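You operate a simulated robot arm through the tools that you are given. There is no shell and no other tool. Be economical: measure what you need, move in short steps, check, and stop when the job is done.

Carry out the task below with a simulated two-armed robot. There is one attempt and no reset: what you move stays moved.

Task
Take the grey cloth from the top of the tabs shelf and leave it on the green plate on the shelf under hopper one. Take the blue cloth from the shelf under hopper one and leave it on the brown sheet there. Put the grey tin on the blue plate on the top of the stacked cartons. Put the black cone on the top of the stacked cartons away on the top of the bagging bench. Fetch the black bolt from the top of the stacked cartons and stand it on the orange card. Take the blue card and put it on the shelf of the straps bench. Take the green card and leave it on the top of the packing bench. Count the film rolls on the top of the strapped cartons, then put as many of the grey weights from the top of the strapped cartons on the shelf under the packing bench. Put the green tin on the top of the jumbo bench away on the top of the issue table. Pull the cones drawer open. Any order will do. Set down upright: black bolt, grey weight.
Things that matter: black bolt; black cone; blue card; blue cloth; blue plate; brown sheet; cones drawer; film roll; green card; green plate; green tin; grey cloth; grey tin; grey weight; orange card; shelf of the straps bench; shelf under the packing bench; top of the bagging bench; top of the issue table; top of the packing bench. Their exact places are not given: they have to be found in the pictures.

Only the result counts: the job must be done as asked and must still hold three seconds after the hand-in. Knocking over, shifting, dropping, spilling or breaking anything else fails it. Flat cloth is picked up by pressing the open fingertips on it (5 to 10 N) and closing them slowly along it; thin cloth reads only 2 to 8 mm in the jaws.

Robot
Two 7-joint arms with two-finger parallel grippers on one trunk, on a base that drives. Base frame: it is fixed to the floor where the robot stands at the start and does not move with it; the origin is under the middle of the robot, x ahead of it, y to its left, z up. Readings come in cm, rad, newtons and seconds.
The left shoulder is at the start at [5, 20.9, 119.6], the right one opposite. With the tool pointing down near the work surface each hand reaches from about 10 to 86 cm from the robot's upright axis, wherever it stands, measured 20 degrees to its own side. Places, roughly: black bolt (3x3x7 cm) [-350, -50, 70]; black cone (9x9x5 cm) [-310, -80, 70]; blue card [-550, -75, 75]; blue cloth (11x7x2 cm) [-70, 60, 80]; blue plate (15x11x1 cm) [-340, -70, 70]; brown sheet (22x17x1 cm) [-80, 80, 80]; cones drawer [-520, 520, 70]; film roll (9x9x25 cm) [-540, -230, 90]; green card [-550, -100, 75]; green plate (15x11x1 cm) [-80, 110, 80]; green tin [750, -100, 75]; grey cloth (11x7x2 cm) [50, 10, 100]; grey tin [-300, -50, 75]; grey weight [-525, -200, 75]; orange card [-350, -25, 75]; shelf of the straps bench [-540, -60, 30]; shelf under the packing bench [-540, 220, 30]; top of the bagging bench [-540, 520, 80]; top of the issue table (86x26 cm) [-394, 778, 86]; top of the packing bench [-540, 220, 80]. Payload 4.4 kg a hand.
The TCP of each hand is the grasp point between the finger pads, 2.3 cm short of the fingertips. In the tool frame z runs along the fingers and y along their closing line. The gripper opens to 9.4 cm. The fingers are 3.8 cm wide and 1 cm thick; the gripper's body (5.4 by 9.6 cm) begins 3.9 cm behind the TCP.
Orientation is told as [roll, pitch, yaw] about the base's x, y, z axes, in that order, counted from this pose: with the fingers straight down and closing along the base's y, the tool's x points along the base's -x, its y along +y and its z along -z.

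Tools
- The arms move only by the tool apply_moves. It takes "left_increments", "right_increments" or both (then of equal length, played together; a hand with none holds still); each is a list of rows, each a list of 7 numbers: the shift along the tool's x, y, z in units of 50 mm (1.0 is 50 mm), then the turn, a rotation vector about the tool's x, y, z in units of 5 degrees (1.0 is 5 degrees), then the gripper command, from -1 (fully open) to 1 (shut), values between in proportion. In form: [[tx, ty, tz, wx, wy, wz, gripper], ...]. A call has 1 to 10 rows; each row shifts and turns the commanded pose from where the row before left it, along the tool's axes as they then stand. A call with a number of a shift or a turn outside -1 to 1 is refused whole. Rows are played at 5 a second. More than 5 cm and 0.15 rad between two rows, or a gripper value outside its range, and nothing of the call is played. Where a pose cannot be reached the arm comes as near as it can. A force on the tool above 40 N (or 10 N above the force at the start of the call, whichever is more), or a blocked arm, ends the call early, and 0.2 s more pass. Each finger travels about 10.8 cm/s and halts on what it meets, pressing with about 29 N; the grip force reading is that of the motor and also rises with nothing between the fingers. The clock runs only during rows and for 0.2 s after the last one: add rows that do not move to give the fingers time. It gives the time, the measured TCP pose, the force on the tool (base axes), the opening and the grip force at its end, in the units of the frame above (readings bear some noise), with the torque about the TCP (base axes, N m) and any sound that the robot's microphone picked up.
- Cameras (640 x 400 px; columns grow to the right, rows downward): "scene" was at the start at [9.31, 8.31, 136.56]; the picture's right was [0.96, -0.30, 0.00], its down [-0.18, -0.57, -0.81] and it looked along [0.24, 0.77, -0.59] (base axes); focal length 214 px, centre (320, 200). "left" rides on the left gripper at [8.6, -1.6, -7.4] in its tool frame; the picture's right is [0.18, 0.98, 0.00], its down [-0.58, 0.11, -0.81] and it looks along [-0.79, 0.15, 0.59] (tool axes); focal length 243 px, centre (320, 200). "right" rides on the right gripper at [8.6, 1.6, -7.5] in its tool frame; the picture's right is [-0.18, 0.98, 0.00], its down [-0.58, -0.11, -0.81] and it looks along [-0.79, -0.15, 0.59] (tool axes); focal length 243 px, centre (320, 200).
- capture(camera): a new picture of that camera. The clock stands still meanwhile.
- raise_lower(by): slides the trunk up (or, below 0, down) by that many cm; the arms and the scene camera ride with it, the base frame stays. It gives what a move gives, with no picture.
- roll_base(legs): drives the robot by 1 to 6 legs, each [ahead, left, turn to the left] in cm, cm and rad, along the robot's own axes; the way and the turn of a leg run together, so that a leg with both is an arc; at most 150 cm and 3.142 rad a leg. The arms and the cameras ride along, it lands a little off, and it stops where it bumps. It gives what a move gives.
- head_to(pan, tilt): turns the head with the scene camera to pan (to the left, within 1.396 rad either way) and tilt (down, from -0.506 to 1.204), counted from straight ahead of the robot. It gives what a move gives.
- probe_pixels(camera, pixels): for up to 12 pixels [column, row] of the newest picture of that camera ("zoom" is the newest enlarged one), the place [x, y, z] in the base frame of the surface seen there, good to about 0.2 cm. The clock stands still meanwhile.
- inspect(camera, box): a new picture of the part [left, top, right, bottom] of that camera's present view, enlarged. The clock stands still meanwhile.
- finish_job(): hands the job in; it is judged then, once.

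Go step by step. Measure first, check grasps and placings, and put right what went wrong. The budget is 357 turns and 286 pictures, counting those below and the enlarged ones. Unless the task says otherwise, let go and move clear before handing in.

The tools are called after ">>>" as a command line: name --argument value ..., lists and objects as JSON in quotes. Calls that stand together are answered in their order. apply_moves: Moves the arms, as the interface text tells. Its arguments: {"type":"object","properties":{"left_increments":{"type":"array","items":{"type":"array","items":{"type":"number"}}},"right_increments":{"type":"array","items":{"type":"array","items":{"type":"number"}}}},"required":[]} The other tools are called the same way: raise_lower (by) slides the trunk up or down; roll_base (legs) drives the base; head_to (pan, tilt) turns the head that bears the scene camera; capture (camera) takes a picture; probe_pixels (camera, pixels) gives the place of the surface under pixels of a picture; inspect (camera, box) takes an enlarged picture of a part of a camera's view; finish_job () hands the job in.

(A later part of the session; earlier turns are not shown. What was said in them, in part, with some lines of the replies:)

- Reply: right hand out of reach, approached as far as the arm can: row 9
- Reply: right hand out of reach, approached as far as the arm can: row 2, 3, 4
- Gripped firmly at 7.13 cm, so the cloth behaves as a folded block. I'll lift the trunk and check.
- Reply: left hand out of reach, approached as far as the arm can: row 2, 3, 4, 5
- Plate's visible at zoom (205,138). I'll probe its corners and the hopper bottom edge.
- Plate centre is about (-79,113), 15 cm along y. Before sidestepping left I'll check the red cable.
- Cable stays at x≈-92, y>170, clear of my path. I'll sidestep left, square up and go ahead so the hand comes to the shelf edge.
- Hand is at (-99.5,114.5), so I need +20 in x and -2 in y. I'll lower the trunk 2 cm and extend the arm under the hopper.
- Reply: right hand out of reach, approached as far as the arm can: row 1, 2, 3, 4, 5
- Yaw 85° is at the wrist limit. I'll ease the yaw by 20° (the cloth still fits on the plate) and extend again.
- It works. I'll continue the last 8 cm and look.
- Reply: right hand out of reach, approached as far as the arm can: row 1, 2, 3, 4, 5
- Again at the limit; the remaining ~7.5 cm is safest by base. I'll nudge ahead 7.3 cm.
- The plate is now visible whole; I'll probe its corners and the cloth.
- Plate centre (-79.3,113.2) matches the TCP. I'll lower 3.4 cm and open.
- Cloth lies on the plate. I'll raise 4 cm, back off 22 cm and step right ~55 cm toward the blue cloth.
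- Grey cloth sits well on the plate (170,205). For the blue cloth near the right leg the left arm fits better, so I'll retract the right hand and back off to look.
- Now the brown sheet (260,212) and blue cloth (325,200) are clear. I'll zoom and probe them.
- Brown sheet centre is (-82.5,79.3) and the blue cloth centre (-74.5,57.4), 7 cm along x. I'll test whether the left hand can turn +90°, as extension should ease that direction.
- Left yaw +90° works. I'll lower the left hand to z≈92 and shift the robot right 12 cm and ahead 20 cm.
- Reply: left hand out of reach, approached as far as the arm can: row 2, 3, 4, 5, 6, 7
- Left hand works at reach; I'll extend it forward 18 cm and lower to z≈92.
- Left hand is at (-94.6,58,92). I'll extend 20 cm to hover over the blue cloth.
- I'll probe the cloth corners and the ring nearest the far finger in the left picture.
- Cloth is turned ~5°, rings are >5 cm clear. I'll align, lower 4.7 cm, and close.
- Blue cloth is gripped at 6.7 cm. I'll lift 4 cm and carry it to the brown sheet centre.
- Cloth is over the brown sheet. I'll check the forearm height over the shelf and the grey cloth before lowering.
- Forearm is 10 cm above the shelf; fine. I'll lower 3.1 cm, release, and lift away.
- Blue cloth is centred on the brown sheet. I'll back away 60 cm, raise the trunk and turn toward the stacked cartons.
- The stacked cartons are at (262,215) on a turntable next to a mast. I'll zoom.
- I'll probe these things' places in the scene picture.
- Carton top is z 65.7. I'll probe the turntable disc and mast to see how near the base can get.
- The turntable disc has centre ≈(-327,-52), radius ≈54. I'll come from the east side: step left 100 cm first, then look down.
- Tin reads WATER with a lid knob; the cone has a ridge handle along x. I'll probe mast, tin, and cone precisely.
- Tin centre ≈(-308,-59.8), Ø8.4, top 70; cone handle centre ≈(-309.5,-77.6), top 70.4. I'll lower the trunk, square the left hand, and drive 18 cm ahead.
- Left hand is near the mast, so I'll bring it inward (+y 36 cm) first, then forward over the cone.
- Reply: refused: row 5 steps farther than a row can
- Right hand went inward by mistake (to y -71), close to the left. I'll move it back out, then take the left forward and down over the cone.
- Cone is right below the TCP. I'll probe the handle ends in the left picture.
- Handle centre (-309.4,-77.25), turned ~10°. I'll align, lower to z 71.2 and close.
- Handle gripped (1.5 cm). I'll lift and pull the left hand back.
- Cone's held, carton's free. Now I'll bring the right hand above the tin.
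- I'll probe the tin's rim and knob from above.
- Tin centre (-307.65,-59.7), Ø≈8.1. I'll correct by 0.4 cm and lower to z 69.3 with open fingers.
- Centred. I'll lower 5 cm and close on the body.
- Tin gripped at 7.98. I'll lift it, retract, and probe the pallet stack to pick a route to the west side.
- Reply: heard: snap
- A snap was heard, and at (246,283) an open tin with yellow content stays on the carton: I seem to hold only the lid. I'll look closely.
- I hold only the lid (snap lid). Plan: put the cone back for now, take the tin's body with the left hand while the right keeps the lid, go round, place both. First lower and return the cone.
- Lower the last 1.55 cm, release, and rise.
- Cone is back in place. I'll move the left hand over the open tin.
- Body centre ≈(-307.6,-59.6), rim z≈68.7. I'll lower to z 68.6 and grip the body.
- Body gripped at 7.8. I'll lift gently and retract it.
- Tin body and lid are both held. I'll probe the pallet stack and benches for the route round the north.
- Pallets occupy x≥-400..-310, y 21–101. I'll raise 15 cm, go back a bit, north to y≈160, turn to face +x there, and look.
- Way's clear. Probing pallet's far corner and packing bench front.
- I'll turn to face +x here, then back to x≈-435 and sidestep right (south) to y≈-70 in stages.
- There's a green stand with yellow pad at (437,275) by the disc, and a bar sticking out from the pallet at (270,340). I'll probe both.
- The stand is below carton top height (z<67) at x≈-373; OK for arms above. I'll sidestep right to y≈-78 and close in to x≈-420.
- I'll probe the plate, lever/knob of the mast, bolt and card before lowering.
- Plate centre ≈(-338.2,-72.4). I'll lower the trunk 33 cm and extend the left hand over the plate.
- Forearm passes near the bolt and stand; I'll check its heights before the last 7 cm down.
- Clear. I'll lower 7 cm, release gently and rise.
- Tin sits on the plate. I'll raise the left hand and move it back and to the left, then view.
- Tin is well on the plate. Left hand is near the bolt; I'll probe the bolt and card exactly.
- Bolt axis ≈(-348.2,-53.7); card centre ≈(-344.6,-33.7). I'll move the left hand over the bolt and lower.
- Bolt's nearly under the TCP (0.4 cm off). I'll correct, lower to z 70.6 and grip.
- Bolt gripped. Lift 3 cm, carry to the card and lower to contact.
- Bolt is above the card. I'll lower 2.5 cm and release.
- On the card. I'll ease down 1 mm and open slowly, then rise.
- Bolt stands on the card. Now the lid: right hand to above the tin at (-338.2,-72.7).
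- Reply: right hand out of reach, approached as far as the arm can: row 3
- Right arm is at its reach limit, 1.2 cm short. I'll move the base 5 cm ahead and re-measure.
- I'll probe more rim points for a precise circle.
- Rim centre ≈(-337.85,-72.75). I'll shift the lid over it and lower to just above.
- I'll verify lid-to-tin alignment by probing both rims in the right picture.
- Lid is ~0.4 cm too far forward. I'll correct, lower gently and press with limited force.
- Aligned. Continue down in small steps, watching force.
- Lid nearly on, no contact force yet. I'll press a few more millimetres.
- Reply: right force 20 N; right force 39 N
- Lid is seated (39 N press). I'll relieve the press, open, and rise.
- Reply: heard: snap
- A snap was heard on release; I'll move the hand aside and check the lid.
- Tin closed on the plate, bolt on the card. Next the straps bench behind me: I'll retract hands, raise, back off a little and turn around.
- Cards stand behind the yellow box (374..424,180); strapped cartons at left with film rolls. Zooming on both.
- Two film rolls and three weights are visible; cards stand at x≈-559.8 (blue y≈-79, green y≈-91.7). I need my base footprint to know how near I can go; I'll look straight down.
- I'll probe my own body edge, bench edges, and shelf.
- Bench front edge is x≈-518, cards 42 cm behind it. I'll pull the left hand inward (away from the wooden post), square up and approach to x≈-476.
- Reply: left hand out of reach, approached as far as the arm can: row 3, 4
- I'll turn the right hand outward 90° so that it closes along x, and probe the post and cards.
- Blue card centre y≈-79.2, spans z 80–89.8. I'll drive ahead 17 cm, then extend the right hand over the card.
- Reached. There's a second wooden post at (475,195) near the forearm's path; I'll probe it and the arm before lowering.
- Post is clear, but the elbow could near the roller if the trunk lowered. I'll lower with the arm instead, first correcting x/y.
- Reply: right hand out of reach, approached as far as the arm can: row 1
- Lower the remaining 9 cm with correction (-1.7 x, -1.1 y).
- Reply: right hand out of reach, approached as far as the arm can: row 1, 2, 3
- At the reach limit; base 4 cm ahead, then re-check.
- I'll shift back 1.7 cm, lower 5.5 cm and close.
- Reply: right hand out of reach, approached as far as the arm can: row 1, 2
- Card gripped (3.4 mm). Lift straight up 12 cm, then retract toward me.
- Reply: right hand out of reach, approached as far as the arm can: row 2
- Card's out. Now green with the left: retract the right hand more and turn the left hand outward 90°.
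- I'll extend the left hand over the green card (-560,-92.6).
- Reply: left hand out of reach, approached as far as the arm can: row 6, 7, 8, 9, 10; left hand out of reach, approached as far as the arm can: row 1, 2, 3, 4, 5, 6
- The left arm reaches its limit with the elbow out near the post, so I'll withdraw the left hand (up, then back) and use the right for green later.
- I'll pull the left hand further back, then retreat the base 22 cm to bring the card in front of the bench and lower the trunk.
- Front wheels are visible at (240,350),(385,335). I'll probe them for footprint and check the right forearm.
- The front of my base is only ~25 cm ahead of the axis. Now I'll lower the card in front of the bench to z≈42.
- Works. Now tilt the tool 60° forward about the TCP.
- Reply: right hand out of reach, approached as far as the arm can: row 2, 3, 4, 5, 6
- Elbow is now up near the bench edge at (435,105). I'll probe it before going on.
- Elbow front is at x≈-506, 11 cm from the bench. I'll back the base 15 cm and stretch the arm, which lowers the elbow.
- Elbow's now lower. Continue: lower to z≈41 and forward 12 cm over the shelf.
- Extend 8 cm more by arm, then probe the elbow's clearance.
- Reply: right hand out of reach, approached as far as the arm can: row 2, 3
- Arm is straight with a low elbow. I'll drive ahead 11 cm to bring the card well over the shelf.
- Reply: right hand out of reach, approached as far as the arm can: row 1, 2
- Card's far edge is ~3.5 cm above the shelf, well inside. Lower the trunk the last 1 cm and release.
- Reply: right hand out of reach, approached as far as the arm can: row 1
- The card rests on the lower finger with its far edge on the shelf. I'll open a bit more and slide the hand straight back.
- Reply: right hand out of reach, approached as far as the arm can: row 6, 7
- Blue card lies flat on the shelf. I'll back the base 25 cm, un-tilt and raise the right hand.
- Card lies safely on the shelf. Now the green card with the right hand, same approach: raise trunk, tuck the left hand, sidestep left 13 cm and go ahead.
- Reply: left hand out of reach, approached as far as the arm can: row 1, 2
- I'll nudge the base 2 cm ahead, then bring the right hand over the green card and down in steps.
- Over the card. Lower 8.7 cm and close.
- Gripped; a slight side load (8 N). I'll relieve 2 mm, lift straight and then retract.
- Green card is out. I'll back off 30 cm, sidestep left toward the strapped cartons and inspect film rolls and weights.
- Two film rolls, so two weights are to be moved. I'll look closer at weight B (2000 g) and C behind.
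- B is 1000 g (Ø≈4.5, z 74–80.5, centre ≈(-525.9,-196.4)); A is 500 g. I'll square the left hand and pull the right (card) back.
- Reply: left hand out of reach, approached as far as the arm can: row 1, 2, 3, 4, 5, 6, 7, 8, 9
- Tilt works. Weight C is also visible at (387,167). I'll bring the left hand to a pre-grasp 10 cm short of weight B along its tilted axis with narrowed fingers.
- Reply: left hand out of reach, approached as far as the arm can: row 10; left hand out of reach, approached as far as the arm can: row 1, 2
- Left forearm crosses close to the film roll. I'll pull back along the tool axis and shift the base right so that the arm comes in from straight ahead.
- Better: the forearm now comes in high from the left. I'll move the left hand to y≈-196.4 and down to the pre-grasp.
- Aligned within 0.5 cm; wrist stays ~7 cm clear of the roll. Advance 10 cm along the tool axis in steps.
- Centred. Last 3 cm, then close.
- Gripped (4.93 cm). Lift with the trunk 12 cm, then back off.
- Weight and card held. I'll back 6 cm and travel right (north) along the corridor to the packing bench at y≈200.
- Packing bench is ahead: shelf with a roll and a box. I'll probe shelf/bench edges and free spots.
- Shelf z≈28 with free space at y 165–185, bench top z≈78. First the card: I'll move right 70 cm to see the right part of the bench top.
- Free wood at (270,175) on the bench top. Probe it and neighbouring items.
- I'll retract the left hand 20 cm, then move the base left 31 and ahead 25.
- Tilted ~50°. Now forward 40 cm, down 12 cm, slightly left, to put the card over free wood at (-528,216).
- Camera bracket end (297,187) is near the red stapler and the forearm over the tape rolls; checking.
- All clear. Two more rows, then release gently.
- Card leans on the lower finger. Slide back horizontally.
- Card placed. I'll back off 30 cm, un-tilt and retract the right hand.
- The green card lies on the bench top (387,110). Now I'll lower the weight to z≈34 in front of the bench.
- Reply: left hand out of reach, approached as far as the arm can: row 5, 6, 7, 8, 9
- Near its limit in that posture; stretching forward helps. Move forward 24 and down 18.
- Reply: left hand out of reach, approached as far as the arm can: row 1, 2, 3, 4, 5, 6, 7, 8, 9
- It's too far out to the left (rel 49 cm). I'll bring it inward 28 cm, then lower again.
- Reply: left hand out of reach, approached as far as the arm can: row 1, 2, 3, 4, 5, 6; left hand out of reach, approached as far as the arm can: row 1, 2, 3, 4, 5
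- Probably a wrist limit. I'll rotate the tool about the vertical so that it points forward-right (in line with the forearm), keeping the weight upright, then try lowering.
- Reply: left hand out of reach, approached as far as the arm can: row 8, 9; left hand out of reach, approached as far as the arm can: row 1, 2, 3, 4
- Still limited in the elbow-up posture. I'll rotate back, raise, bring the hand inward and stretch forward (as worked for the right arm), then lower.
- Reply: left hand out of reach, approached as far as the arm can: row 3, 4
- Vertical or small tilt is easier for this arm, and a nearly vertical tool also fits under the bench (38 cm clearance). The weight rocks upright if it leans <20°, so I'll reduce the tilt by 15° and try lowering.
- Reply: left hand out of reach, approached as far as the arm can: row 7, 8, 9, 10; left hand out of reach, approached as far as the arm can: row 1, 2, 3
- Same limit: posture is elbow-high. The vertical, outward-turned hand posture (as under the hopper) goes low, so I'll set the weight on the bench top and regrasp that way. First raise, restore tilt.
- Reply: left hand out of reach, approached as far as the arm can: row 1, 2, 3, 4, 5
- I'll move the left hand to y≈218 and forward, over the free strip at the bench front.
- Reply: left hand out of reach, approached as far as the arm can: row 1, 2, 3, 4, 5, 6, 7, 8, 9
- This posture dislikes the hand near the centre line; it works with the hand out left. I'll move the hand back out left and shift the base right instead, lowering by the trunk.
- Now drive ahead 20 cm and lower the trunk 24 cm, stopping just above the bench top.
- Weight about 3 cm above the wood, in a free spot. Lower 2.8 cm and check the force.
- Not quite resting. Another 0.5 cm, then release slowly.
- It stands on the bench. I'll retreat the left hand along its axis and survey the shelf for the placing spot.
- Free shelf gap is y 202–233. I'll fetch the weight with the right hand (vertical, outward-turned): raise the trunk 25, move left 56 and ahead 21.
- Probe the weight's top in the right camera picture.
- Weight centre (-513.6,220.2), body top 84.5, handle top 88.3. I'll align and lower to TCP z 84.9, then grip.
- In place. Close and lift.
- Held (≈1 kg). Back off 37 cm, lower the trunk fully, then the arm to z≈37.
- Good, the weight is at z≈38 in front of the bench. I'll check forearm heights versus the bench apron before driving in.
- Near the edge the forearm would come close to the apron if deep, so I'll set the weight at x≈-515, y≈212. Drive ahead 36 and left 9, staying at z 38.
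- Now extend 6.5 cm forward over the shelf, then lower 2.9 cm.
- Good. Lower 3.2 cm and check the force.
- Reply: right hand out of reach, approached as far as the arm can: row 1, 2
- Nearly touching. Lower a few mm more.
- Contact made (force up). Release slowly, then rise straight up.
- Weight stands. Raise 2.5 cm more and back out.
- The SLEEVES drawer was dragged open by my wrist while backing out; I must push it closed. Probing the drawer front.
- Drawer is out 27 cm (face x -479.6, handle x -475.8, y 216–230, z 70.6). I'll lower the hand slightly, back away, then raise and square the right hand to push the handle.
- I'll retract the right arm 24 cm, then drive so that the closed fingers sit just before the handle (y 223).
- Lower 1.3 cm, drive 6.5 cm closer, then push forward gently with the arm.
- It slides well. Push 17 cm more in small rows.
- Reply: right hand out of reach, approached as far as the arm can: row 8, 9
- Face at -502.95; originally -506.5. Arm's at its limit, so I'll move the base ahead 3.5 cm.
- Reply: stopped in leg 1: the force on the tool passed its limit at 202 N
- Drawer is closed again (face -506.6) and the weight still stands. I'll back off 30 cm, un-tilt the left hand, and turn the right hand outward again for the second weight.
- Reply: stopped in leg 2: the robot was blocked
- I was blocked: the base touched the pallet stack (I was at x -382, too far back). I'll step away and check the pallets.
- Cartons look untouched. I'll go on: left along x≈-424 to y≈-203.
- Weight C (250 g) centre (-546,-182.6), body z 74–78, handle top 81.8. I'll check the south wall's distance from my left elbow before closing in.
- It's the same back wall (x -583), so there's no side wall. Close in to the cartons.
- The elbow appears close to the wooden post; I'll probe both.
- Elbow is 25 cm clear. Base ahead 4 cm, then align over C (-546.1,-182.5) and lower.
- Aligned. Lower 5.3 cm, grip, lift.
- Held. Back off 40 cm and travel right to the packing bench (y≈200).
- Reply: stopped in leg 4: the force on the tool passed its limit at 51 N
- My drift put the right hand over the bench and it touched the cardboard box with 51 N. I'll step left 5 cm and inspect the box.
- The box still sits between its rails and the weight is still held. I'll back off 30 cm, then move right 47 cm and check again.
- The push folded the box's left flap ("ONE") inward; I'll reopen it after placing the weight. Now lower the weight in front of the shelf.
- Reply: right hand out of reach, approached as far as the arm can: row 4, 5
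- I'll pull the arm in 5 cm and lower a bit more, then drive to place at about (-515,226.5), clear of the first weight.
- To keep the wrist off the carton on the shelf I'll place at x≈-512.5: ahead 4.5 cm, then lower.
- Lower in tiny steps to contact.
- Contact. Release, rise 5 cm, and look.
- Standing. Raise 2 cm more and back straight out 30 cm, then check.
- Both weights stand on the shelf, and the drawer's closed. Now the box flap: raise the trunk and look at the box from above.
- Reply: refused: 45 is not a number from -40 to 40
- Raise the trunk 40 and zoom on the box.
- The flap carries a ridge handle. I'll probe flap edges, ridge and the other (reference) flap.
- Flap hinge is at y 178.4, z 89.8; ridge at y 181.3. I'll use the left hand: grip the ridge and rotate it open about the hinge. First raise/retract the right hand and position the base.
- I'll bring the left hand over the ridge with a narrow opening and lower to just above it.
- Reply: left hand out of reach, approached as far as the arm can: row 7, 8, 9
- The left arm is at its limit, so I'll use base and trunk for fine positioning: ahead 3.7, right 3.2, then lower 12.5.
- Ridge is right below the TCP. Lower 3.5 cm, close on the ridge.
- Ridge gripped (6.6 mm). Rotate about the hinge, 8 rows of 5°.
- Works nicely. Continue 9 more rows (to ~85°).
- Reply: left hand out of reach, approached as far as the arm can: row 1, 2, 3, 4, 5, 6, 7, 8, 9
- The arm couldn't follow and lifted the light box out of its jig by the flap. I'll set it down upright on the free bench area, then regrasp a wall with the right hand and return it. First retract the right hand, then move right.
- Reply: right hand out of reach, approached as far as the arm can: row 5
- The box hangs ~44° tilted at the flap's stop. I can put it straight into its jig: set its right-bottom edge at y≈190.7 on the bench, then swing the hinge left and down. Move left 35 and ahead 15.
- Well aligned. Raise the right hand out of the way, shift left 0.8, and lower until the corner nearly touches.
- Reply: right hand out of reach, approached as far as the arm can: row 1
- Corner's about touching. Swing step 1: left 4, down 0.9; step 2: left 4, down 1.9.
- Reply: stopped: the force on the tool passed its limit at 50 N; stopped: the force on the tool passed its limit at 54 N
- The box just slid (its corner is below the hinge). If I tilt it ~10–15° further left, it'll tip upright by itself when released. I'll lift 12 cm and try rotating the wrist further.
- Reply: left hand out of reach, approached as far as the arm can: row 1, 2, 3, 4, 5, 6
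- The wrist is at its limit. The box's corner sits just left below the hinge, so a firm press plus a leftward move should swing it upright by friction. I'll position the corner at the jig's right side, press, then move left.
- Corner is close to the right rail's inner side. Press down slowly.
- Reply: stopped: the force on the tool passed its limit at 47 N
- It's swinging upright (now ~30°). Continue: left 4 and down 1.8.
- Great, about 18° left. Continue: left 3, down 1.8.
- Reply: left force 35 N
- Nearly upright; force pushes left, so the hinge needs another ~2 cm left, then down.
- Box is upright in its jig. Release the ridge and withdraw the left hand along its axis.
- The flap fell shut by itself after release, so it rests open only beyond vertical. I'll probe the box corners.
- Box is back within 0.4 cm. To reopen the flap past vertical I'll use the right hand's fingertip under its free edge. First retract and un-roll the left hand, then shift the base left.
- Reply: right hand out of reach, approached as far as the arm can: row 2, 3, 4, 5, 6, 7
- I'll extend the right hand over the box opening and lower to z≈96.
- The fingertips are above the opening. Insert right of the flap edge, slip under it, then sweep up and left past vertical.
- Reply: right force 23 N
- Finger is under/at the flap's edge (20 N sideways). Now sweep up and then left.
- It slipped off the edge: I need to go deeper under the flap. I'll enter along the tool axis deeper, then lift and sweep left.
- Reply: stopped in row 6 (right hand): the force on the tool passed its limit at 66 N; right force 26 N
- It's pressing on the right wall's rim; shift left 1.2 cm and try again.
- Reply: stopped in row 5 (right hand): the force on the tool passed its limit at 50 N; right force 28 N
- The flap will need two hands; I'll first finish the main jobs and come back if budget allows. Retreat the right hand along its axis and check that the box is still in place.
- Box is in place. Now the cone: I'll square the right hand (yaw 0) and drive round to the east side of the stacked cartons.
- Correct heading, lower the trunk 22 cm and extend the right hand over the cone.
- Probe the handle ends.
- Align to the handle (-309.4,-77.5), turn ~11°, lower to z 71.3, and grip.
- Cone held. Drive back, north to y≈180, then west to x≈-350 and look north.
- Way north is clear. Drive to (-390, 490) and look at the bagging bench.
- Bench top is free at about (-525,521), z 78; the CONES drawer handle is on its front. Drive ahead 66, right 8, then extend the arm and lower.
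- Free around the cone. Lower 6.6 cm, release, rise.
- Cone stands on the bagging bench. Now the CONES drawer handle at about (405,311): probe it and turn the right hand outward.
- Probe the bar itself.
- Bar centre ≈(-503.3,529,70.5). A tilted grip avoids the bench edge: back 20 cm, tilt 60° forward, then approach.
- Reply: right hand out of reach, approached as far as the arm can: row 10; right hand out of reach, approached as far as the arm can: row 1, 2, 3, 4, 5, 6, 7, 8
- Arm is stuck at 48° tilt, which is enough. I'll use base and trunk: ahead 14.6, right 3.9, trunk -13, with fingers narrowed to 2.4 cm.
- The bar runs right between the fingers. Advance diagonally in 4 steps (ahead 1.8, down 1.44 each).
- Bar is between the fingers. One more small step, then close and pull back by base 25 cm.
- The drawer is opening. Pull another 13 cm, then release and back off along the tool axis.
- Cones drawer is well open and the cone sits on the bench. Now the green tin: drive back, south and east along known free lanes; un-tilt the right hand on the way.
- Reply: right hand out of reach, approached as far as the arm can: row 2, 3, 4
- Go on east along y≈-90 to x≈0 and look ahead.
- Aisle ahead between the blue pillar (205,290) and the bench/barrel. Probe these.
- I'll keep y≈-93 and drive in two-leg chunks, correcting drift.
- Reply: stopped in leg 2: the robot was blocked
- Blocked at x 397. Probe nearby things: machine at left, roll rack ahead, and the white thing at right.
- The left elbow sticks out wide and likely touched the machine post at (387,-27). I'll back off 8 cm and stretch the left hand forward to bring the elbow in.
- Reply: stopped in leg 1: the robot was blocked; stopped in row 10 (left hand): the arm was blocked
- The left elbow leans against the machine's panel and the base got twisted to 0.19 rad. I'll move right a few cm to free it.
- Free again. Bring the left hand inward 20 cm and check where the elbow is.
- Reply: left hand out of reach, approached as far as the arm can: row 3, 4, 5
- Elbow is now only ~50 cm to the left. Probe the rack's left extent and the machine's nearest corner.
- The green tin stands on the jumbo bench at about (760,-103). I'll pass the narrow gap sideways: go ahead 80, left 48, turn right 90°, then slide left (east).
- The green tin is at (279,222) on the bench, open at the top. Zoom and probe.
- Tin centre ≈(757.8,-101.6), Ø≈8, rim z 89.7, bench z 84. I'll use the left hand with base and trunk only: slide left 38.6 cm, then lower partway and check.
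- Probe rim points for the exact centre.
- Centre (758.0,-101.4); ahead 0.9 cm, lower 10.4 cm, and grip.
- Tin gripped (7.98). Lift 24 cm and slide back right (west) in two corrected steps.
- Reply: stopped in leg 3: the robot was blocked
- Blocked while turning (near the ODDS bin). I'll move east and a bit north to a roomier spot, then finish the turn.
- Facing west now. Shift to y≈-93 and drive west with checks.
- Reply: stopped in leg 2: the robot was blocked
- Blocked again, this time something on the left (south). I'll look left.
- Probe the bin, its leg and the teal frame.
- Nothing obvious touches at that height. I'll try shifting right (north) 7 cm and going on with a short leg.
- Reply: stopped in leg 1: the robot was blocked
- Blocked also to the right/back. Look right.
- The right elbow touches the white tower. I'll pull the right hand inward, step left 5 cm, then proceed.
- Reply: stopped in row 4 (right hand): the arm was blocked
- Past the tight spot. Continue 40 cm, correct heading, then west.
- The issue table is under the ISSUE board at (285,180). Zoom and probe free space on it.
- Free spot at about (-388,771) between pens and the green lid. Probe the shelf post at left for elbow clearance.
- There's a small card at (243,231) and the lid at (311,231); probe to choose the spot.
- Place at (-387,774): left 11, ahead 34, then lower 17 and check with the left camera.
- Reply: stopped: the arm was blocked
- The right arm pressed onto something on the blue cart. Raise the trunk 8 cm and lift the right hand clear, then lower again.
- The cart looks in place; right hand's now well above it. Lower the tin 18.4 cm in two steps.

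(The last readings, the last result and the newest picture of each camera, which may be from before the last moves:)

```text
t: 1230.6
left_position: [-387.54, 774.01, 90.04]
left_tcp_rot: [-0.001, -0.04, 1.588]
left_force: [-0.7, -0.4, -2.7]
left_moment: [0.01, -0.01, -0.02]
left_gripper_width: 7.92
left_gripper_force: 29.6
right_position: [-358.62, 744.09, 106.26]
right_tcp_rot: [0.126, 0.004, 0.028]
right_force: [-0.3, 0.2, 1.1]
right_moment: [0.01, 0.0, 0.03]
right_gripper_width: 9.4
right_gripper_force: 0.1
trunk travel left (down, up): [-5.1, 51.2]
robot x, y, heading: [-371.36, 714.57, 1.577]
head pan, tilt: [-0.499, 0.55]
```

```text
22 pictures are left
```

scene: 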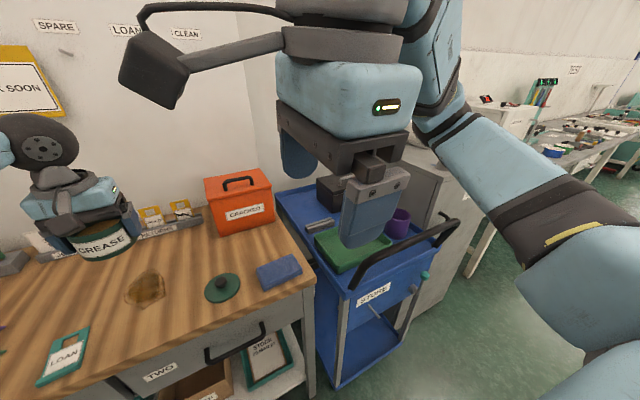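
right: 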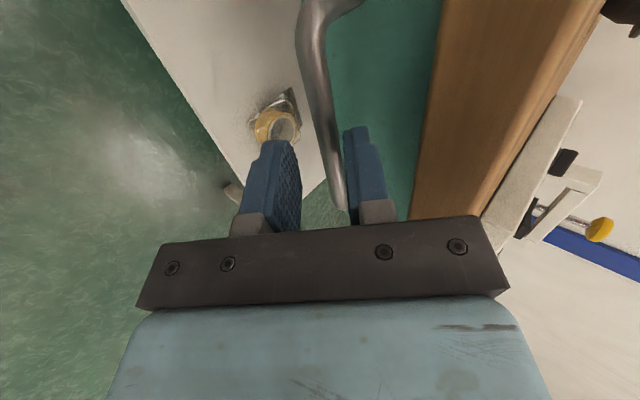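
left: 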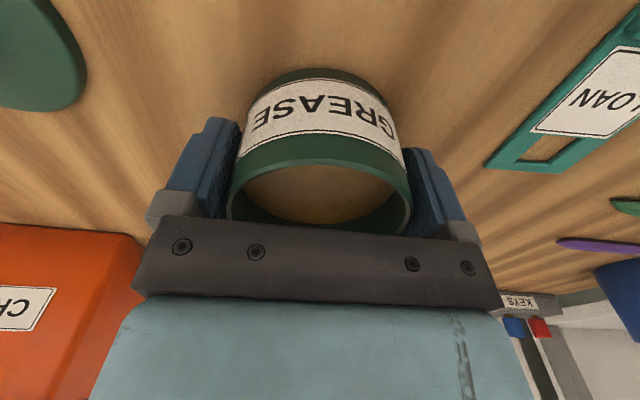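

Clear around the tin. Lower the last 0.6 cm, release and raise.

>>> raise_lower --by -0.6

>>> apply_moves --left_increments '[[0, 0, 0, 0, 0, 0, 0.2], [0, 0, 0, 0, 0, 0, -0.3], [0, 0, 0, 0, 0, 0, -0.7], [0, 0, 0, 0, 0, 0, -1], [0, 0, 0, 0, 0, 0, -1]]'

>>> raise_lower --by 20

>>> capture --camera "left"

```text
t: 1231.1
left_position: [-387.39, 774.07, 89.55]
left_tcp_rot: [-0.004, -0.045, 1.589]
left_force: [-0.8, 2.5, 9.1]
left_moment: [-0.25, 0.2, -0.08]
left_gripper_width: 7.94
left_gripper_force: 28.5
right_position: [-358.66, 744.07, 105.76]
right_tcp_rot: [0.125, 0.005, 0.028]
right_force: [0.2, 0.8, -0.4]
right_moment: [-0.01, -0.01, 0.0]
right_gripper_width: 9.4
right_gripper_force: 0.0
trunk travel left (down, up): [-4.5, 51.8]
robot x, y, heading: [-371.17, 715.07, 1.575]
head pan, tilt: [-0.499, 0.55]
```

```text
t: 1232.3
left_position: [-387.58, 773.91, 89.36]
left_tcp_rot: [-0.002, -0.041, 1.59]
left_force: [-0.7, -0.6, 0.6]
left_moment: [0.0, 0.01, 0.0]
left_gripper_width: 9.4
left_gripper_force: 0.1
right_position: [-358.69, 744.09, 105.76]
right_tcp_rot: [0.126, 0.005, 0.029]
right_force: [-0.1, -0.8, 0.2]
right_moment: [0.0, 0.04, -0.01]
right_gripper_width: 9.4
right_gripper_force: 0.0
trunk travel left (down, up): [-4.5, 51.8]
robot x, y, heading: [-371.44, 715.18, 1.577]
head pan, tilt: [-0.499, 0.55]
```

```text
t: 1234.5
left_position: [-387.49, 774.05, 109.24]
left_tcp_rot: [-0.001, -0.04, 1.589]
left_force: [-0.2, 0.7, 0.0]
left_moment: [-0.03, 0.02, -0.01]
left_gripper_width: 9.37
left_gripper_force: 0.0
right_position: [-358.73, 744.06, 125.56]
right_tcp_rot: [0.125, 0.005, 0.03]
right_force: [0.4, 1.0, -0.3]
right_moment: [0.03, -0.02, 0.03]
right_gripper_width: 9.42
right_gripper_force: 0.0
trunk travel left (down, up): [-24.5, 31.8]
robot x, y, heading: [-371.45, 714.92, 1.575]
head pan, tilt: [-0.499, 0.55]
```

```text
21 pictures are left
```

left: 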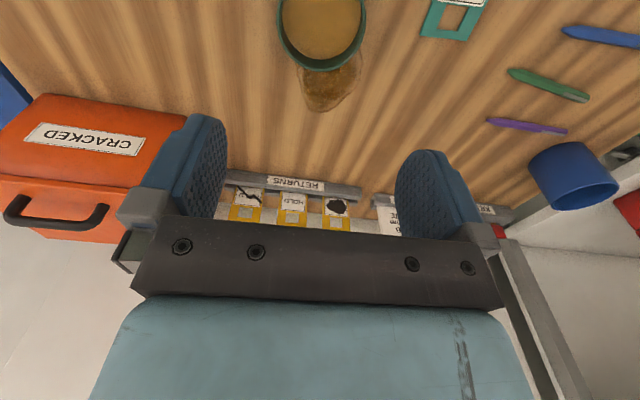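

The green tin stands on the issue table. With budget left, I'll try once to reopen the carton flap: back off, face the benches and return to the packing bench.

>>> roll_base --legs '[[-40, 0, 0], [0, 0, 1.567], [0, 150, 0], [0, 150, 0], [0, 150, 0], [0, 25, 0]]'

>>> head_to --pan 0.0 --tilt 0.6

>>> capture --camera "scene"

```text
t: 1281.9
left_position: [-447.78, 185.96, 109.43]
left_tcp_rot: [0.0, -0.041, 3.114]
left_force: [0.0, -0.4, -0.1]
left_moment: [0.02, 0.0, 0.03]
left_gripper_width: 9.4
left_gripper_force: 0.1
right_position: [-416.58, 213.31, 125.76]
right_tcp_rot: [0.126, 0.006, 1.552]
right_force: [-0.5, 0.4, 0.3]
right_moment: [-0.02, 0.03, 0.01]
right_gripper_width: 9.39
right_gripper_force: 0.1
trunk travel left (down, up): [-24.5, 31.8]
robot x, y, heading: [-388.13, 199.3, 3.102]
head pan, tilt: [-0.499, 0.55]
```

```text
t: 1282.8
left_position: [-447.77, 185.86, 109.32]
left_tcp_rot: [-0.002, -0.042, 3.114]
left_force: [0.5, 0.6, 0.1]
left_moment: [0.02, -0.01, 0.01]
left_gripper_width: 9.39
left_gripper_force: 0.1
right_position: [-416.59, 213.26, 125.77]
right_tcp_rot: [0.126, 0.004, 1.553]
right_force: [0.7, 0.1, -0.2]
right_moment: [-0.03, 0.01, 0.0]
right_gripper_width: 9.41
right_gripper_force: 0.1
trunk travel left (down, up): [-24.5, 31.8]
robot x, y, heading: [-387.97, 199.14, 3.104]
head pan, tilt: [0.0, 0.6]
```

```text
20 pictures are left
```

scene: 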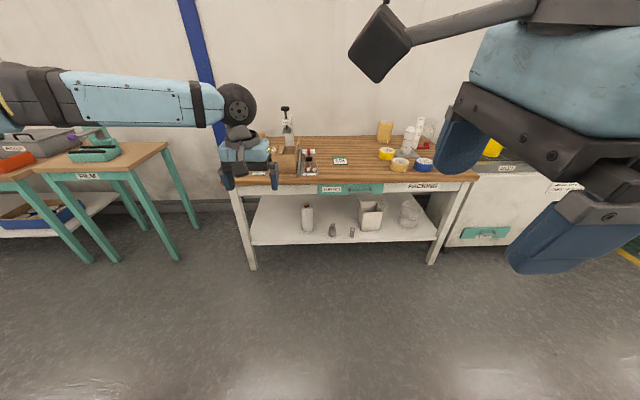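

Everything here looks right. Prepare: square the right hand (yaw 0, fingers closed), then bring the left hand over the flap's ridge.

>>> apply_moves --right_increments '[[0, 0, 0, 1, 0, 0, 1], [0, 0, 0, 0.44, 0, 0, 1], [0, 0, 0, 0, 0, -1, 1], [0, 0, 0, 0, 0, -1, 1], [0, 0, 0, 0, 0, -1, 1], [0, 0, 0, 0, 0, -1, 1], [0, 0, 0, 0, 0, -1, 1], [0, 0, 0, 0, 0, -1, 1], [0, 0, 0, 0, 0, -1, 1], [0, 0, 0, 0, 0, -1, 1]]'

>>> apply_moves --right_increments '[[0, 0, 0, 0, 0, -1, 1], [0, 0, 0, 0, 0, -1, 1], [0, 0, 0, 0, 0, -1, 1], [0, 0, 0, 0, 0, -1, 1], [0, 0, 0, 0, 0, -1, 1], [0, 0, 0, 0, 0, -1, 1], [0, 0, 0, 0, 0, -1, 1], [0, 0, 0, 0, 0, -1, 1], [0, 0, 0, 0, 0, -1, 1], [0, 0, 0, 0, 0, -1, 1]]' --left_increments '[[0, 0, 0, 0, -0.5, 0, 0.36], [0, 0, 0, 0, 0, 0, 0.36], [0, 0, 0, 0, 0, 0, 0.36], [0, 0, 0, 0, 0, 0, 0.36], [0, 0, 0, 0, 0, 0, 0.36], [0, 0, 0, 0, 0, 0, 0.36], [0, 0, 0, 0, 0, 0, 0.36], [0, 0, 0, 0, 0, 0, 0.36], [0, 0, 0, 0, 0, 0, 0.36], [0, 0, 0, 0, 0, 0, 0.36]]'

>>> roll_base --legs '[[0, 0, 0.037], [0, 2, 0], [62, 0, 0]]'

```text
t: 1285.0
left_position: [-447.8, 185.94, 109.38]
left_tcp_rot: [-0.002, -0.043, 3.113]
left_force: [0.3, -0.5, -0.2]
left_moment: [-0.02, -0.04, 0.01]
left_gripper_width: 9.4
left_gripper_force: 0.0
right_position: [-416.66, 213.33, 125.74]
right_tcp_rot: [0.004, 0.006, 2.252]
right_force: [-0.1, -0.3, 0.7]
right_moment: [-0.01, -0.01, -0.02]
right_gripper_width: 0.0
right_gripper_force: 28.7
trunk travel left (down, up): [-24.5, 31.8]
robot x, y, heading: [-387.91, 199.3, 3.107]
head pan, tilt: [0.0, 0.6]
```

```text
t: 1287.2
left_position: [-447.86, 185.87, 109.33]
left_tcp_rot: [-0.003, -0.086, 3.116]
left_force: [-0.1, -0.5, 0.1]
left_moment: [-0.02, -0.02, -0.02]
left_gripper_width: 3.02
left_gripper_force: 0.0
right_position: [-416.68, 213.34, 125.78]
right_tcp_rot: [0.007, 0.001, 3.126]
right_force: [0.4, -0.2, -0.6]
right_moment: [0.01, 0.03, -0.01]
right_gripper_width: 0.01
right_gripper_force: 29.5
trunk travel left (down, up): [-24.5, 31.8]
robot x, y, heading: [-387.86, 199.58, 3.104]
head pan, tilt: [0.0, 0.6]
```

```text
t: 1291.5
left_position: [-507.73, 181.33, 109.39]
left_tcp_rot: [-0.004, -0.087, -3.128]
left_force: [-0.4, -0.4, 0.2]
left_moment: [-0.02, 0.03, 0.01]
left_gripper_width: 3.03
left_gripper_force: 0.0
right_position: [-477.87, 209.97, 125.82]
right_tcp_rot: [0.007, 0.001, -3.12]
right_force: [-0.2, 1.1, -0.2]
right_moment: [0.0, -0.03, 0.04]
right_gripper_width: 0.0
right_gripper_force: 28.7
trunk travel left (down, up): [-24.5, 31.8]
robot x, y, heading: [-448.68, 197.4, -3.141]
head pan, tilt: [0.0, 0.6]
```

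Correct the left pitch, go ahead 9.7 cm and lower to just above the ridge.

>>> apply_moves --left_increments '[[0, 0, 0, 0, 1, 0, 0.36]]'

>>> roll_base --legs '[[9.7, 0, 0]]'

>>> raise_lower --by -13

>>> capture --camera "left"

>>> probe_pixels --camera "left" --pixels '[[320, 110], [325, 90], [315, 130], [330, 70], [310, 110]]'

```text
t: 1291.9
left_position: [-507.62, 181.07, 109.41]
left_tcp_rot: [-0.002, 0.002, -3.126]
left_force: [1.2, -0.7, 0.2]
left_moment: [0.03, 0.01, -0.01]
left_gripper_width: 3.0
left_gripper_force: 0.1
right_position: [-477.85, 209.86, 125.73]
right_tcp_rot: [0.005, 0.0, -3.118]
right_force: [-0.4, 0.2, -0.3]
right_moment: [-0.01, 0.03, -0.04]
right_gripper_width: 0.01
right_gripper_force: 28.3
trunk travel left (down, up): [-24.5, 31.8]
robot x, y, heading: [-448.83, 197.31, -3.138]
head pan, tilt: [0.0, 0.6]
```

```text
t: 1293.0
left_position: [-517.55, 181.0, 109.44]
left_tcp_rot: [-0.004, 0.002, -3.126]
left_force: [-0.4, -0.6, -0.9]
left_moment: [0.0, 0.01, -0.01]
left_gripper_width: 3.02
left_gripper_force: 0.0
right_position: [-487.73, 210.0, 125.76]
right_tcp_rot: [0.007, 0.001, -3.117]
right_force: [-0.3, 0.2, 0.5]
right_moment: [-0.01, 0.01, 0.03]
right_gripper_width: 0.02
right_gripper_force: 28.7
trunk travel left (down, up): [-24.5, 31.8]
robot x, y, heading: [-458.97, 197.39, -3.135]
head pan, tilt: [0.0, 0.6]
```

```text
t: 1294.6
left_position: [-517.43, 181.04, 96.53]
left_tcp_rot: [-0.004, 0.001, -3.127]
left_force: [-0.1, 0.6, -0.2]
left_moment: [-0.03, -0.02, 0.03]
left_gripper_width: 2.98
left_gripper_force: 0.1
right_position: [-487.71, 209.92, 112.78]
right_tcp_rot: [0.007, 0.0, -3.117]
right_force: [0.8, -0.1, 0.3]
right_moment: [-0.01, -0.01, -0.03]
right_gripper_width: 0.0
right_gripper_force: 29.5
trunk travel left (down, up): [-11.5, 44.8]
robot x, y, heading: [-458.33, 197.08, -3.141]
head pan, tilt: [0.0, 0.6]
```

```text
19 pictures are left
```

left: 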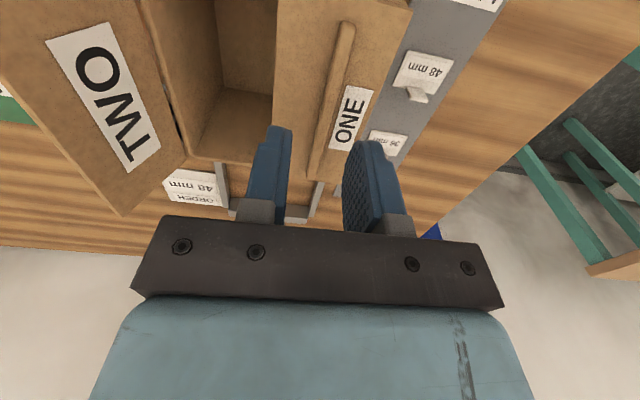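

```text
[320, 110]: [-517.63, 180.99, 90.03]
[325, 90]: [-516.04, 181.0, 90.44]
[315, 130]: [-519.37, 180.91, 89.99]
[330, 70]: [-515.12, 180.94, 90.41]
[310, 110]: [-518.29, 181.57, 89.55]
```

Ridge is right under the TCP. Lower 4.2 cm, grip it, pre-position the right hand, and rotate 8 rows.

>>> raise_lower --by -4.2

>>> apply_moves --left_increments '[[0, 0, 0, 0, 0, 0, 0.7], [0, 0, 0, 0, 0, 0, 1], [0, 0, 0, 0, 0, 0, 1], [0, 0, 0, 0, 0, 0, 1], [0, 0, 0, 0, 0, 0, 1], [0, 0, 0, 0, 0, 0, 1], [0, 0, 0, 0, 0, 0, 1]]' --right_increments '[[-0.85, 0.1, 0, 0, 0, 0, 1], [-0.85, 0.1, 0, 0, 0, 0, 1], [-0.85, 0.1, 0, 0, 0, 0, 1], [-0.85, 0.1, 0, 0, 0, 0, 1], [-0.85, 0.1, 0, 0, 0, 0, 1], [-0.85, 0.1, 0, 0, 0, 0, 1], [-0.85, 0.1, 0, 0, 0, 0, 1]]'

>>> apply_moves --left_increments '[[0, 0.044, -0.05, 1, 0, 0, 1], [0, 0.044, -0.05, 1, 0, 0, 1], [0, 0.044, -0.05, 1, 0, 0, 1], [0, 0.044, -0.05, 1, 0, 0, 1], [0, 0.044, -0.05, 1, 0, 0, 1], [0, 0.044, -0.05, 1, 0, 0, 1], [0, 0.044, -0.05, 1, 0, 0, 1], [0, 0.044, -0.05, 1, 0, 0, 1]]'

```text
t: 1295.5
left_position: [-517.42, 181.06, 92.26]
left_tcp_rot: [-0.003, 0.002, -3.128]
left_force: [0.0, 0.0, -0.9]
left_moment: [0.01, 0.01, 0.02]
left_gripper_width: 3.01
left_gripper_force: 0.1
right_position: [-487.82, 209.93, 108.54]
right_tcp_rot: [0.008, -0.001, -3.117]
right_force: [-0.1, -0.3, 0.5]
right_moment: [-0.02, -0.01, 0.01]
right_gripper_width: 0.01
right_gripper_force: 28.9
trunk travel left (down, up): [-7.3, 49.0]
robot x, y, heading: [-458.41, 197.46, -3.136]
head pan, tilt: [0.0, 0.6]
```

```text
t: 1297.1
left_position: [-517.62, 181.06, 92.28]
left_tcp_rot: [-0.004, 0.002, -3.128]
left_force: [-0.4, 0.1, 0.7]
left_moment: [0.0, 0.01, 0.06]
left_gripper_width: 0.69
left_gripper_force: 28.9
right_position: [-517.36, 205.41, 108.36]
right_tcp_rot: [0.004, -0.001, -3.117]
right_force: [-0.4, -0.3, 0.4]
right_moment: [0.0, 0.0, 0.01]
right_gripper_width: 0.0
right_gripper_force: 29.0
trunk travel left (down, up): [-7.3, 49.0]
robot x, y, heading: [-458.4, 197.27, -3.141]
head pan, tilt: [0.0, 0.6]
```

```text
t: 1298.9
left_position: [-517.48, 178.57, 93.59]
left_tcp_rot: [-0.704, 0.004, -3.127]
left_force: [1.2, -2.8, 0.8]
left_moment: [-0.07, -0.06, -0.08]
left_gripper_width: 0.7
left_gripper_force: 29.3
right_position: [-517.38, 205.62, 108.47]
right_tcp_rot: [0.006, 0.0, -3.117]
right_force: [-0.4, 0.1, -1.0]
right_moment: [-0.02, 0.02, 0.04]
right_gripper_width: 0.0
right_gripper_force: 29.1
trunk travel left (down, up): [-7.3, 49.0]
robot x, y, heading: [-458.17, 197.02, -3.139]
head pan, tilt: [0.0, 0.6]
```

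At 40° with low forces. Two more rows.

>>> apply_moves --left_increments '[[0, 0.044, -0.05, 1, 0, 0, 1], [0, 0.044, -0.05, 1, 0, 0, 1]]'

>>> apply_moves --left_increments '[[0, 0.044, -0.05, 1, 0, 0, 1], [0, 0.044, -0.05, 1, 0, 0, 1]]'

```text
t: 1299.5
left_position: [-517.5, 178.09, 93.57]
left_tcp_rot: [-0.879, 0.001, -3.125]
left_force: [-1.1, -4.2, 1.8]
left_moment: [-0.17, 0.07, 0.02]
left_gripper_width: 0.7
left_gripper_force: 28.9
right_position: [-517.42, 205.44, 108.49]
right_tcp_rot: [0.004, 0.0, -3.117]
right_force: [-0.7, -0.8, 0.7]
right_moment: [-0.02, 0.01, -0.01]
right_gripper_width: 0.01
right_gripper_force: 29.0
trunk travel left (down, up): [-7.3, 49.0]
robot x, y, heading: [-458.25, 197.44, -3.137]
head pan, tilt: [0.0, 0.6]
```

```text
t: 1300.1
left_position: [-517.44, 177.38, 93.62]
left_tcp_rot: [-1.052, 0.001, -3.126]
left_force: [0.6, -3.8, 2.3]
left_moment: [-0.12, 0.13, -0.3]
left_gripper_width: 0.7
left_gripper_force: 28.9
right_position: [-517.34, 205.57, 108.54]
right_tcp_rot: [0.004, 0.001, -3.116]
right_force: [0.1, 1.3, -0.1]
right_moment: [0.02, 0.04, 0.01]
right_gripper_width: 0.0
right_gripper_force: 29.0
trunk travel left (down, up): [-7.3, 49.0]
robot x, y, heading: [-458.56, 196.79, -3.136]
head pan, tilt: [0.0, 0.6]
```

Works now (60°). Continue two rows at a time.

>>> apply_moves --left_increments '[[0, 0.044, -0.05, 1, 0, 0, 1], [0, 0.044, -0.05, 1, 0, 0, 1]]'

>>> apply_moves --left_increments '[[0, 0.044, -0.05, 1, 0, 0, 1], [0, 0.044, -0.05, 1, 0, 0, 1]]'

>>> inspect --camera "scene" --box '[240, 150, 440, 275]'

```text
t: 1300.7
left_position: [-517.26, 177.27, 93.72]
left_tcp_rot: [-1.086, 0.001, -3.126]
left_force: [0.4, -0.9, -0.3]
left_moment: [-0.02, -0.01, -0.05]
left_gripper_width: 0.69
left_gripper_force: 29.1
left hand out of reach, approached as far as the arm can: row 1, 2
right_position: [-517.32, 205.55, 108.5]
right_tcp_rot: [0.005, -0.001, -3.12]
right_force: [0.3, -1.2, 0.0]
right_moment: [-0.02, -0.02, 0.0]
right_gripper_width: 0.0
right_gripper_force: 29.2
trunk travel left (down, up): [-7.3, 49.0]
robot x, y, heading: [-458.73, 197.34, -3.139]
head pan, tilt: [0.0, 0.6]
```

```text
t: 1301.3
left_position: [-516.08, 176.82, 94.76]
left_tcp_rot: [-1.116, -0.001, -3.12]
left_force: [0.0, -0.5, -1.3]
left_moment: [0.02, 0.01, 0.0]
left_gripper_width: 0.68
left_gripper_force: 29.1
left hand out of reach, approached as far as the arm can: row 1, 2
right_position: [-517.24, 205.57, 108.44]
right_tcp_rot: [0.004, 0.0, -3.116]
right_force: [0.4, 0.2, -0.2]
right_moment: [-0.02, -0.04, -0.01]
right_gripper_width: 0.01
right_gripper_force: 29.0
trunk travel left (down, up): [-7.3, 49.0]
robot x, y, heading: [-458.54, 197.41, -3.142]
head pan, tilt: [0.0, 0.6]
```

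```text
3.20 times, centred on (340, 212) of scene
```

zoom: 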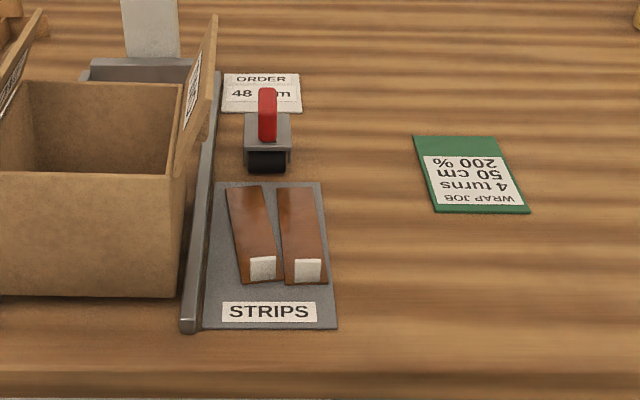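

Limit ~63°, and it began lifting the box; I'll undo the drift (ahead 1.3, right 0.7, down 1.2), then bring the right finger in above the opening.

>>> roll_base --legs '[[1.2, -0.7, 0]]'

>>> raise_lower --by -1.2

>>> apply_moves --right_increments '[[0.2, 0.8, 0, 0, 0, 0, 1], [0, 0.8, 0, 0, 0, 0, 1], [0, 0.8, 0, 0, 0, 0, 1], [0, 0.8, 0, 0, 0, 0, 1], [0, 0.88, 0, 0, 0, 0, 1], [0, 0, 0.7, 0, 0, 0, 1], [0, 0, 0.7, 0, 0, 0, 1], [0, 0, 0, 0, 0, 0, 1]]'

>>> head_to --pan 0.25 --tilt 0.75

>>> inspect --camera "scene" --box '[200, 100, 440, 250]'

```text
t: 1302.0
left_position: [-517.24, 177.37, 94.81]
left_tcp_rot: [-1.117, -0.004, -3.118]
left_force: [0.3, 0.6, 0.1]
left_moment: [0.01, -0.04, -0.07]
left_gripper_width: 0.71
left_gripper_force: 29.2
right_position: [-518.41, 206.29, 108.39]
right_tcp_rot: [0.006, 0.001, -3.117]
right_force: [-0.8, -0.1, -0.2]
right_moment: [-0.03, -0.01, 0.0]
right_gripper_width: 0.01
right_gripper_force: 29.1
trunk travel left (down, up): [-7.3, 49.0]
robot x, y, heading: [-459.61, 197.87, -3.141]
head pan, tilt: [0.0, 0.6]
```

```text
t: 1302.6
left_position: [-517.15, 177.43, 93.69]
left_tcp_rot: [-1.116, -0.004, -3.119]
left_force: [-0.9, -6.6, 5.0]
left_moment: [-0.25, -0.22, -0.24]
left_gripper_width: 0.72
left_gripper_force: 29.0
right_position: [-518.49, 206.17, 107.3]
right_tcp_rot: [0.006, -0.001, -3.117]
right_force: [0.0, -0.3, 0.5]
right_moment: [0.0, 0.0, 0.02]
right_gripper_width: 0.0
right_gripper_force: 28.8
trunk travel left (down, up): [-6.1, 50.2]
robot x, y, heading: [-460.0, 198.26, -3.137]
head pan, tilt: [0.0, 0.6]
```

```text
t: 1304.4
left_position: [-517.18, 177.47, 93.57]
left_tcp_rot: [-1.119, 0.0, -3.121]
left_force: [2.6, -5.8, 4.4]
left_moment: [-0.12, -0.09, -0.5]
left_gripper_width: 0.74
left_gripper_force: 29.1
right_position: [-516.83, 185.74, 100.28]
right_tcp_rot: [0.005, -0.002, -3.117]
right_force: [-0.2, 1.6, 0.9]
right_moment: [0.01, 0.02, 0.0]
right_gripper_width: 0.02
right_gripper_force: 28.9
trunk travel left (down, up): [-6.1, 50.2]
robot x, y, heading: [-459.41, 197.86, -3.137]
head pan, tilt: [0.0, 0.6]
```

```text
t: 1305.2
left_position: [-517.14, 177.45, 93.62]
left_tcp_rot: [-1.117, -0.002, -3.119]
left_force: [1.4, -3.4, 4.1]
left_moment: [-0.14, 0.38, -0.44]
left_gripper_width: 0.73
left_gripper_force: 28.7
right_position: [-516.69, 185.65, 100.36]
right_tcp_rot: [0.007, -0.001, -3.117]
right_force: [-1.3, 0.2, 0.1]
right_moment: [-0.02, 0.0, 0.0]
right_gripper_width: 0.01
right_gripper_force: 29.1
trunk travel left (down, up): [-6.1, 50.2]
robot x, y, heading: [-459.79, 197.73, -3.137]
head pan, tilt: [0.25, 0.75]
```

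```text
2.67 times, centred on (320, 175) of scene
```

zoom: 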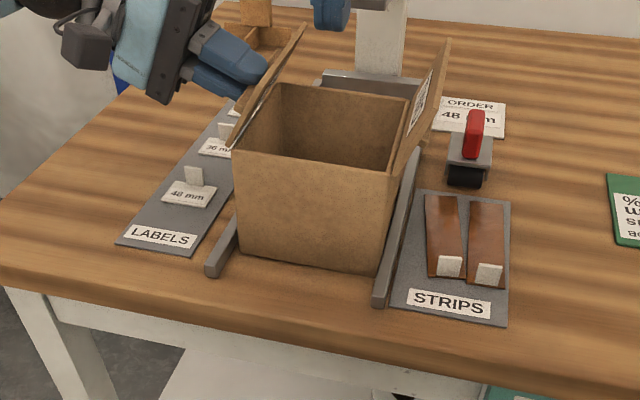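

The box sits flat and the flap is held at ~63°. Lower the right finger inside, close to the flap (y 184.4, tip z≈91.6).

>>> apply_moves --right_increments '[[0, 0.25, 0.4, 0, 0, 0, 1], [0, 0, 0.5, 0, 0, 0, 1], [0, 0, 0.4, 0, 0, 0, 1], [0, 0.12, 0, 0, 0, 0, 1], [0, 0, 0, 0, 0, 0, 1]]'

>>> inspect --camera "scene" --box '[200, 70, 440, 220]'

```text
t: 1306.4
left_position: [-517.13, 177.42, 93.46]
left_tcp_rot: [-1.116, -0.002, -3.119]
left_force: [-1.6, -5.6, 4.1]
left_moment: [-0.16, 0.59, -0.17]
left_gripper_width: 0.7
left_gripper_force: 29.1
right_position: [-517.08, 183.81, 94.01]
right_tcp_rot: [0.005, -0.001, -3.117]
right_force: [-0.2, -0.4, 0.1]
right_moment: [0.03, 0.01, -0.01]
right_gripper_width: 0.0
right_gripper_force: 29.3
trunk travel left (down, up): [-6.1, 50.2]
robot x, y, heading: [-459.38, 197.62, -3.138]
head pan, tilt: [0.25, 0.75]
```

```text
2.67 times, centred on (320, 145) of scene
```

zoom: 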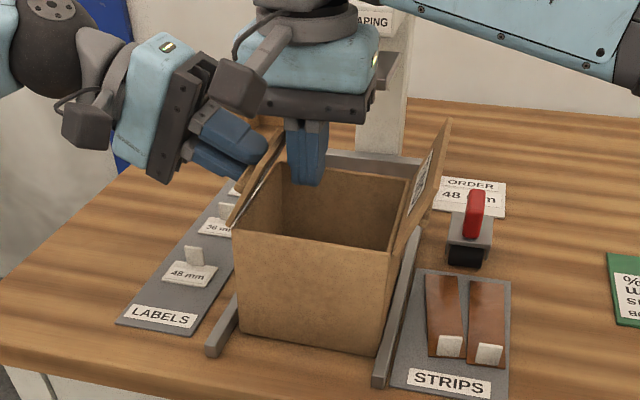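

The right finger is right beside the flap. Release the left hand and withdraw it 9 cm, then push left with the right finger.

>>> apply_moves --left_increments '[[0, 0, 0, 0, 0, 0, 0.7], [0, 0, 0, 0, 0, 0, 0.6], [0, 0, -0.4, 0, 0, 0, 0.6], [0, 0, -0.7, 0, 0, 0, 0.6], [0, 0, -0.8, 0, 0, 0, 0.6], [0, 0, 0, 0, 0, 0, 0.6]]'

>>> apply_moves --right_increments '[[0, 0.3, 0, 0, 0, 0, 1], [0, 0.3, 0, 0, 0, 0, 1], [0, 0.3, 0, 0, 0, 0, 1], [0, 0.25, 0, 0, 0, 0, 1], [0, 0, 0, 0, 0, 0, 1]]'

>>> inspect --camera "scene" --box '[200, 70, 440, 220]'

```text
t: 1307.8
left_position: [-517.17, 168.88, 97.7]
left_tcp_rot: [-1.118, -0.002, -3.119]
left_force: [0.2, -1.0, 0.2]
left_moment: [0.02, -0.04, -0.05]
left_gripper_width: 1.88
left_gripper_force: 0.1
right_position: [-516.99, 183.77, 93.93]
right_tcp_rot: [0.007, 0.001, -3.117]
right_force: [-1.8, 0.3, -0.1]
right_moment: [0.01, -0.02, -0.01]
right_gripper_width: 0.0
right_gripper_force: 29.1
trunk travel left (down, up): [-6.1, 50.2]
robot x, y, heading: [-459.65, 197.95, -3.134]
head pan, tilt: [0.25, 0.75]
```

```text
t: 1309.0
left_position: [-517.29, 168.81, 97.63]
left_tcp_rot: [-1.117, -0.001, -3.119]
left_force: [0.5, -0.6, -0.3]
left_moment: [0.0, -0.02, 0.01]
left_gripper_width: 1.88
left_gripper_force: 0.0
right_position: [-517.07, 178.11, 94.0]
right_tcp_rot: [0.007, 0.001, -3.117]
right_force: [1.0, -0.8, 0.4]
right_moment: [0.03, 0.0, 0.02]
right_gripper_width: 0.03
right_gripper_force: 29.0
trunk travel left (down, up): [-6.1, 50.2]
robot x, y, heading: [-459.4, 198.38, -3.134]
head pan, tilt: [0.25, 0.75]
```

```text
2.67 times, centred on (320, 145) of scene
```

zoom: 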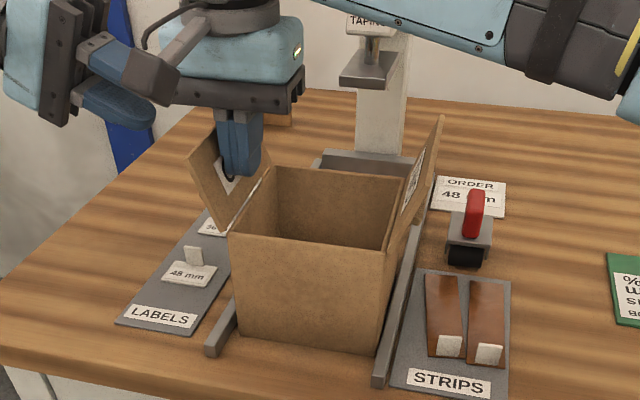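

The flap is open outward again. Withdraw the right finger (right 2 cm, up) and pull back, then verify.

>>> apply_moves --right_increments '[[0, -0.4, 0, 0, 0, 0, 1], [0, 0, -0.7, 0, 0, 0, 1], [0, 0, -0.8, 0, 0, 0, 1], [0, 0, -0.8, 0, 0, 0, 1], [0.8, 0, 0, 0, 0, 0, 1], [0.8, 0, 0, 0, 0, 0, 1]]'

>>> raise_lower --by 10

>>> roll_base --legs '[[-45, 0, 0]]'

>>> inspect --camera "scene" --box '[200, 90, 440, 240]'

```text
t: 1310.4
left_position: [-517.13, 168.92, 97.58]
left_tcp_rot: [-1.117, -0.002, -3.12]
left_force: [-1.1, 0.7, -0.4]
left_moment: [-0.03, 0.0, 0.0]
left_gripper_width: 1.91
left_gripper_force: 0.0
right_position: [-508.71, 180.46, 105.64]
right_tcp_rot: [0.004, 0.0, -3.116]
right_force: [0.5, 0.1, 0.6]
right_moment: [-0.03, 0.01, 0.03]
right_gripper_width: 0.0
right_gripper_force: 29.4
trunk travel left (down, up): [-6.1, 50.2]
robot x, y, heading: [-459.6, 198.09, -3.137]
head pan, tilt: [0.25, 0.75]
```

```text
t: 1311.7
left_position: [-517.28, 168.86, 107.5]
left_tcp_rot: [-1.116, -0.003, -3.118]
left_force: [-0.1, -1.0, -1.0]
left_moment: [0.01, -0.01, 0.01]
left_gripper_width: 1.87
left_gripper_force: 0.0
right_position: [-508.78, 180.49, 115.38]
right_tcp_rot: [0.004, -0.002, -3.119]
right_force: [-0.5, -0.4, 0.4]
right_moment: [0.02, 0.02, 0.02]
right_gripper_width: 0.0
right_gripper_force: 29.2
trunk travel left (down, up): [-16.1, 40.2]
robot x, y, heading: [-459.93, 197.65, -3.136]
head pan, tilt: [0.25, 0.75]
```

```text
t: 1314.5
left_position: [-472.21, 169.07, 107.63]
left_tcp_rot: [-1.118, -0.002, -3.122]
left_force: [0.3, 0.2, -0.9]
left_moment: [0.01, -0.01, 0.02]
left_gripper_width: 1.86
left_gripper_force: 0.1
right_position: [-463.78, 180.74, 115.42]
right_tcp_rot: [0.005, 0.001, -3.119]
right_force: [-0.1, -0.3, -0.1]
right_moment: [0.02, 0.01, -0.01]
right_gripper_width: 0.0
right_gripper_force: 28.8
trunk travel left (down, up): [-16.1, 40.2]
robot x, y, heading: [-414.77, 198.09, -3.138]
head pan, tilt: [0.25, 0.75]
```

```text
2.67 times, centred on (320, 165) of scene
```

zoom: 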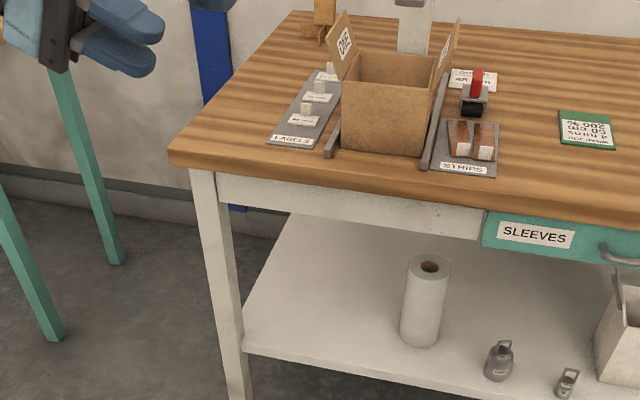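

The pictures show the carton back in place with both flaps open, the two weights upright on the shelf, the green card on the bench top, and the SLEEVES drawer shut. All the tasks are done, so I'm handing in.

>>> finish_job

```text
The job is handed in.
```

I did every step of the task and handed the job in; the result isn't known yet, and several things along the way were disturbed.

- **Film rolls:** I counted two, so I put two grey weights (1000 g and 250 g) upright on the shelf under the packing bench.
- **Grey tin:** its lid snapped off when I first lifted the tin, so I placed the body on the blue plate and pressed the lid back on.
- **SLEEVES drawer (packing bench):** I dragged it open by accident and pushed it shut again.
- **Cardboard box on the packing bench:** I knocked its flap shut and lifted it out of its jig. It is back within about 0.4 cm, with the flap open as before.
- **Bumps I could not fully check:** the robot touched the pallet stack and a white machine tower, and pressed on the blue cart beside the issue table. All three looked unmoved in the pictures I had.
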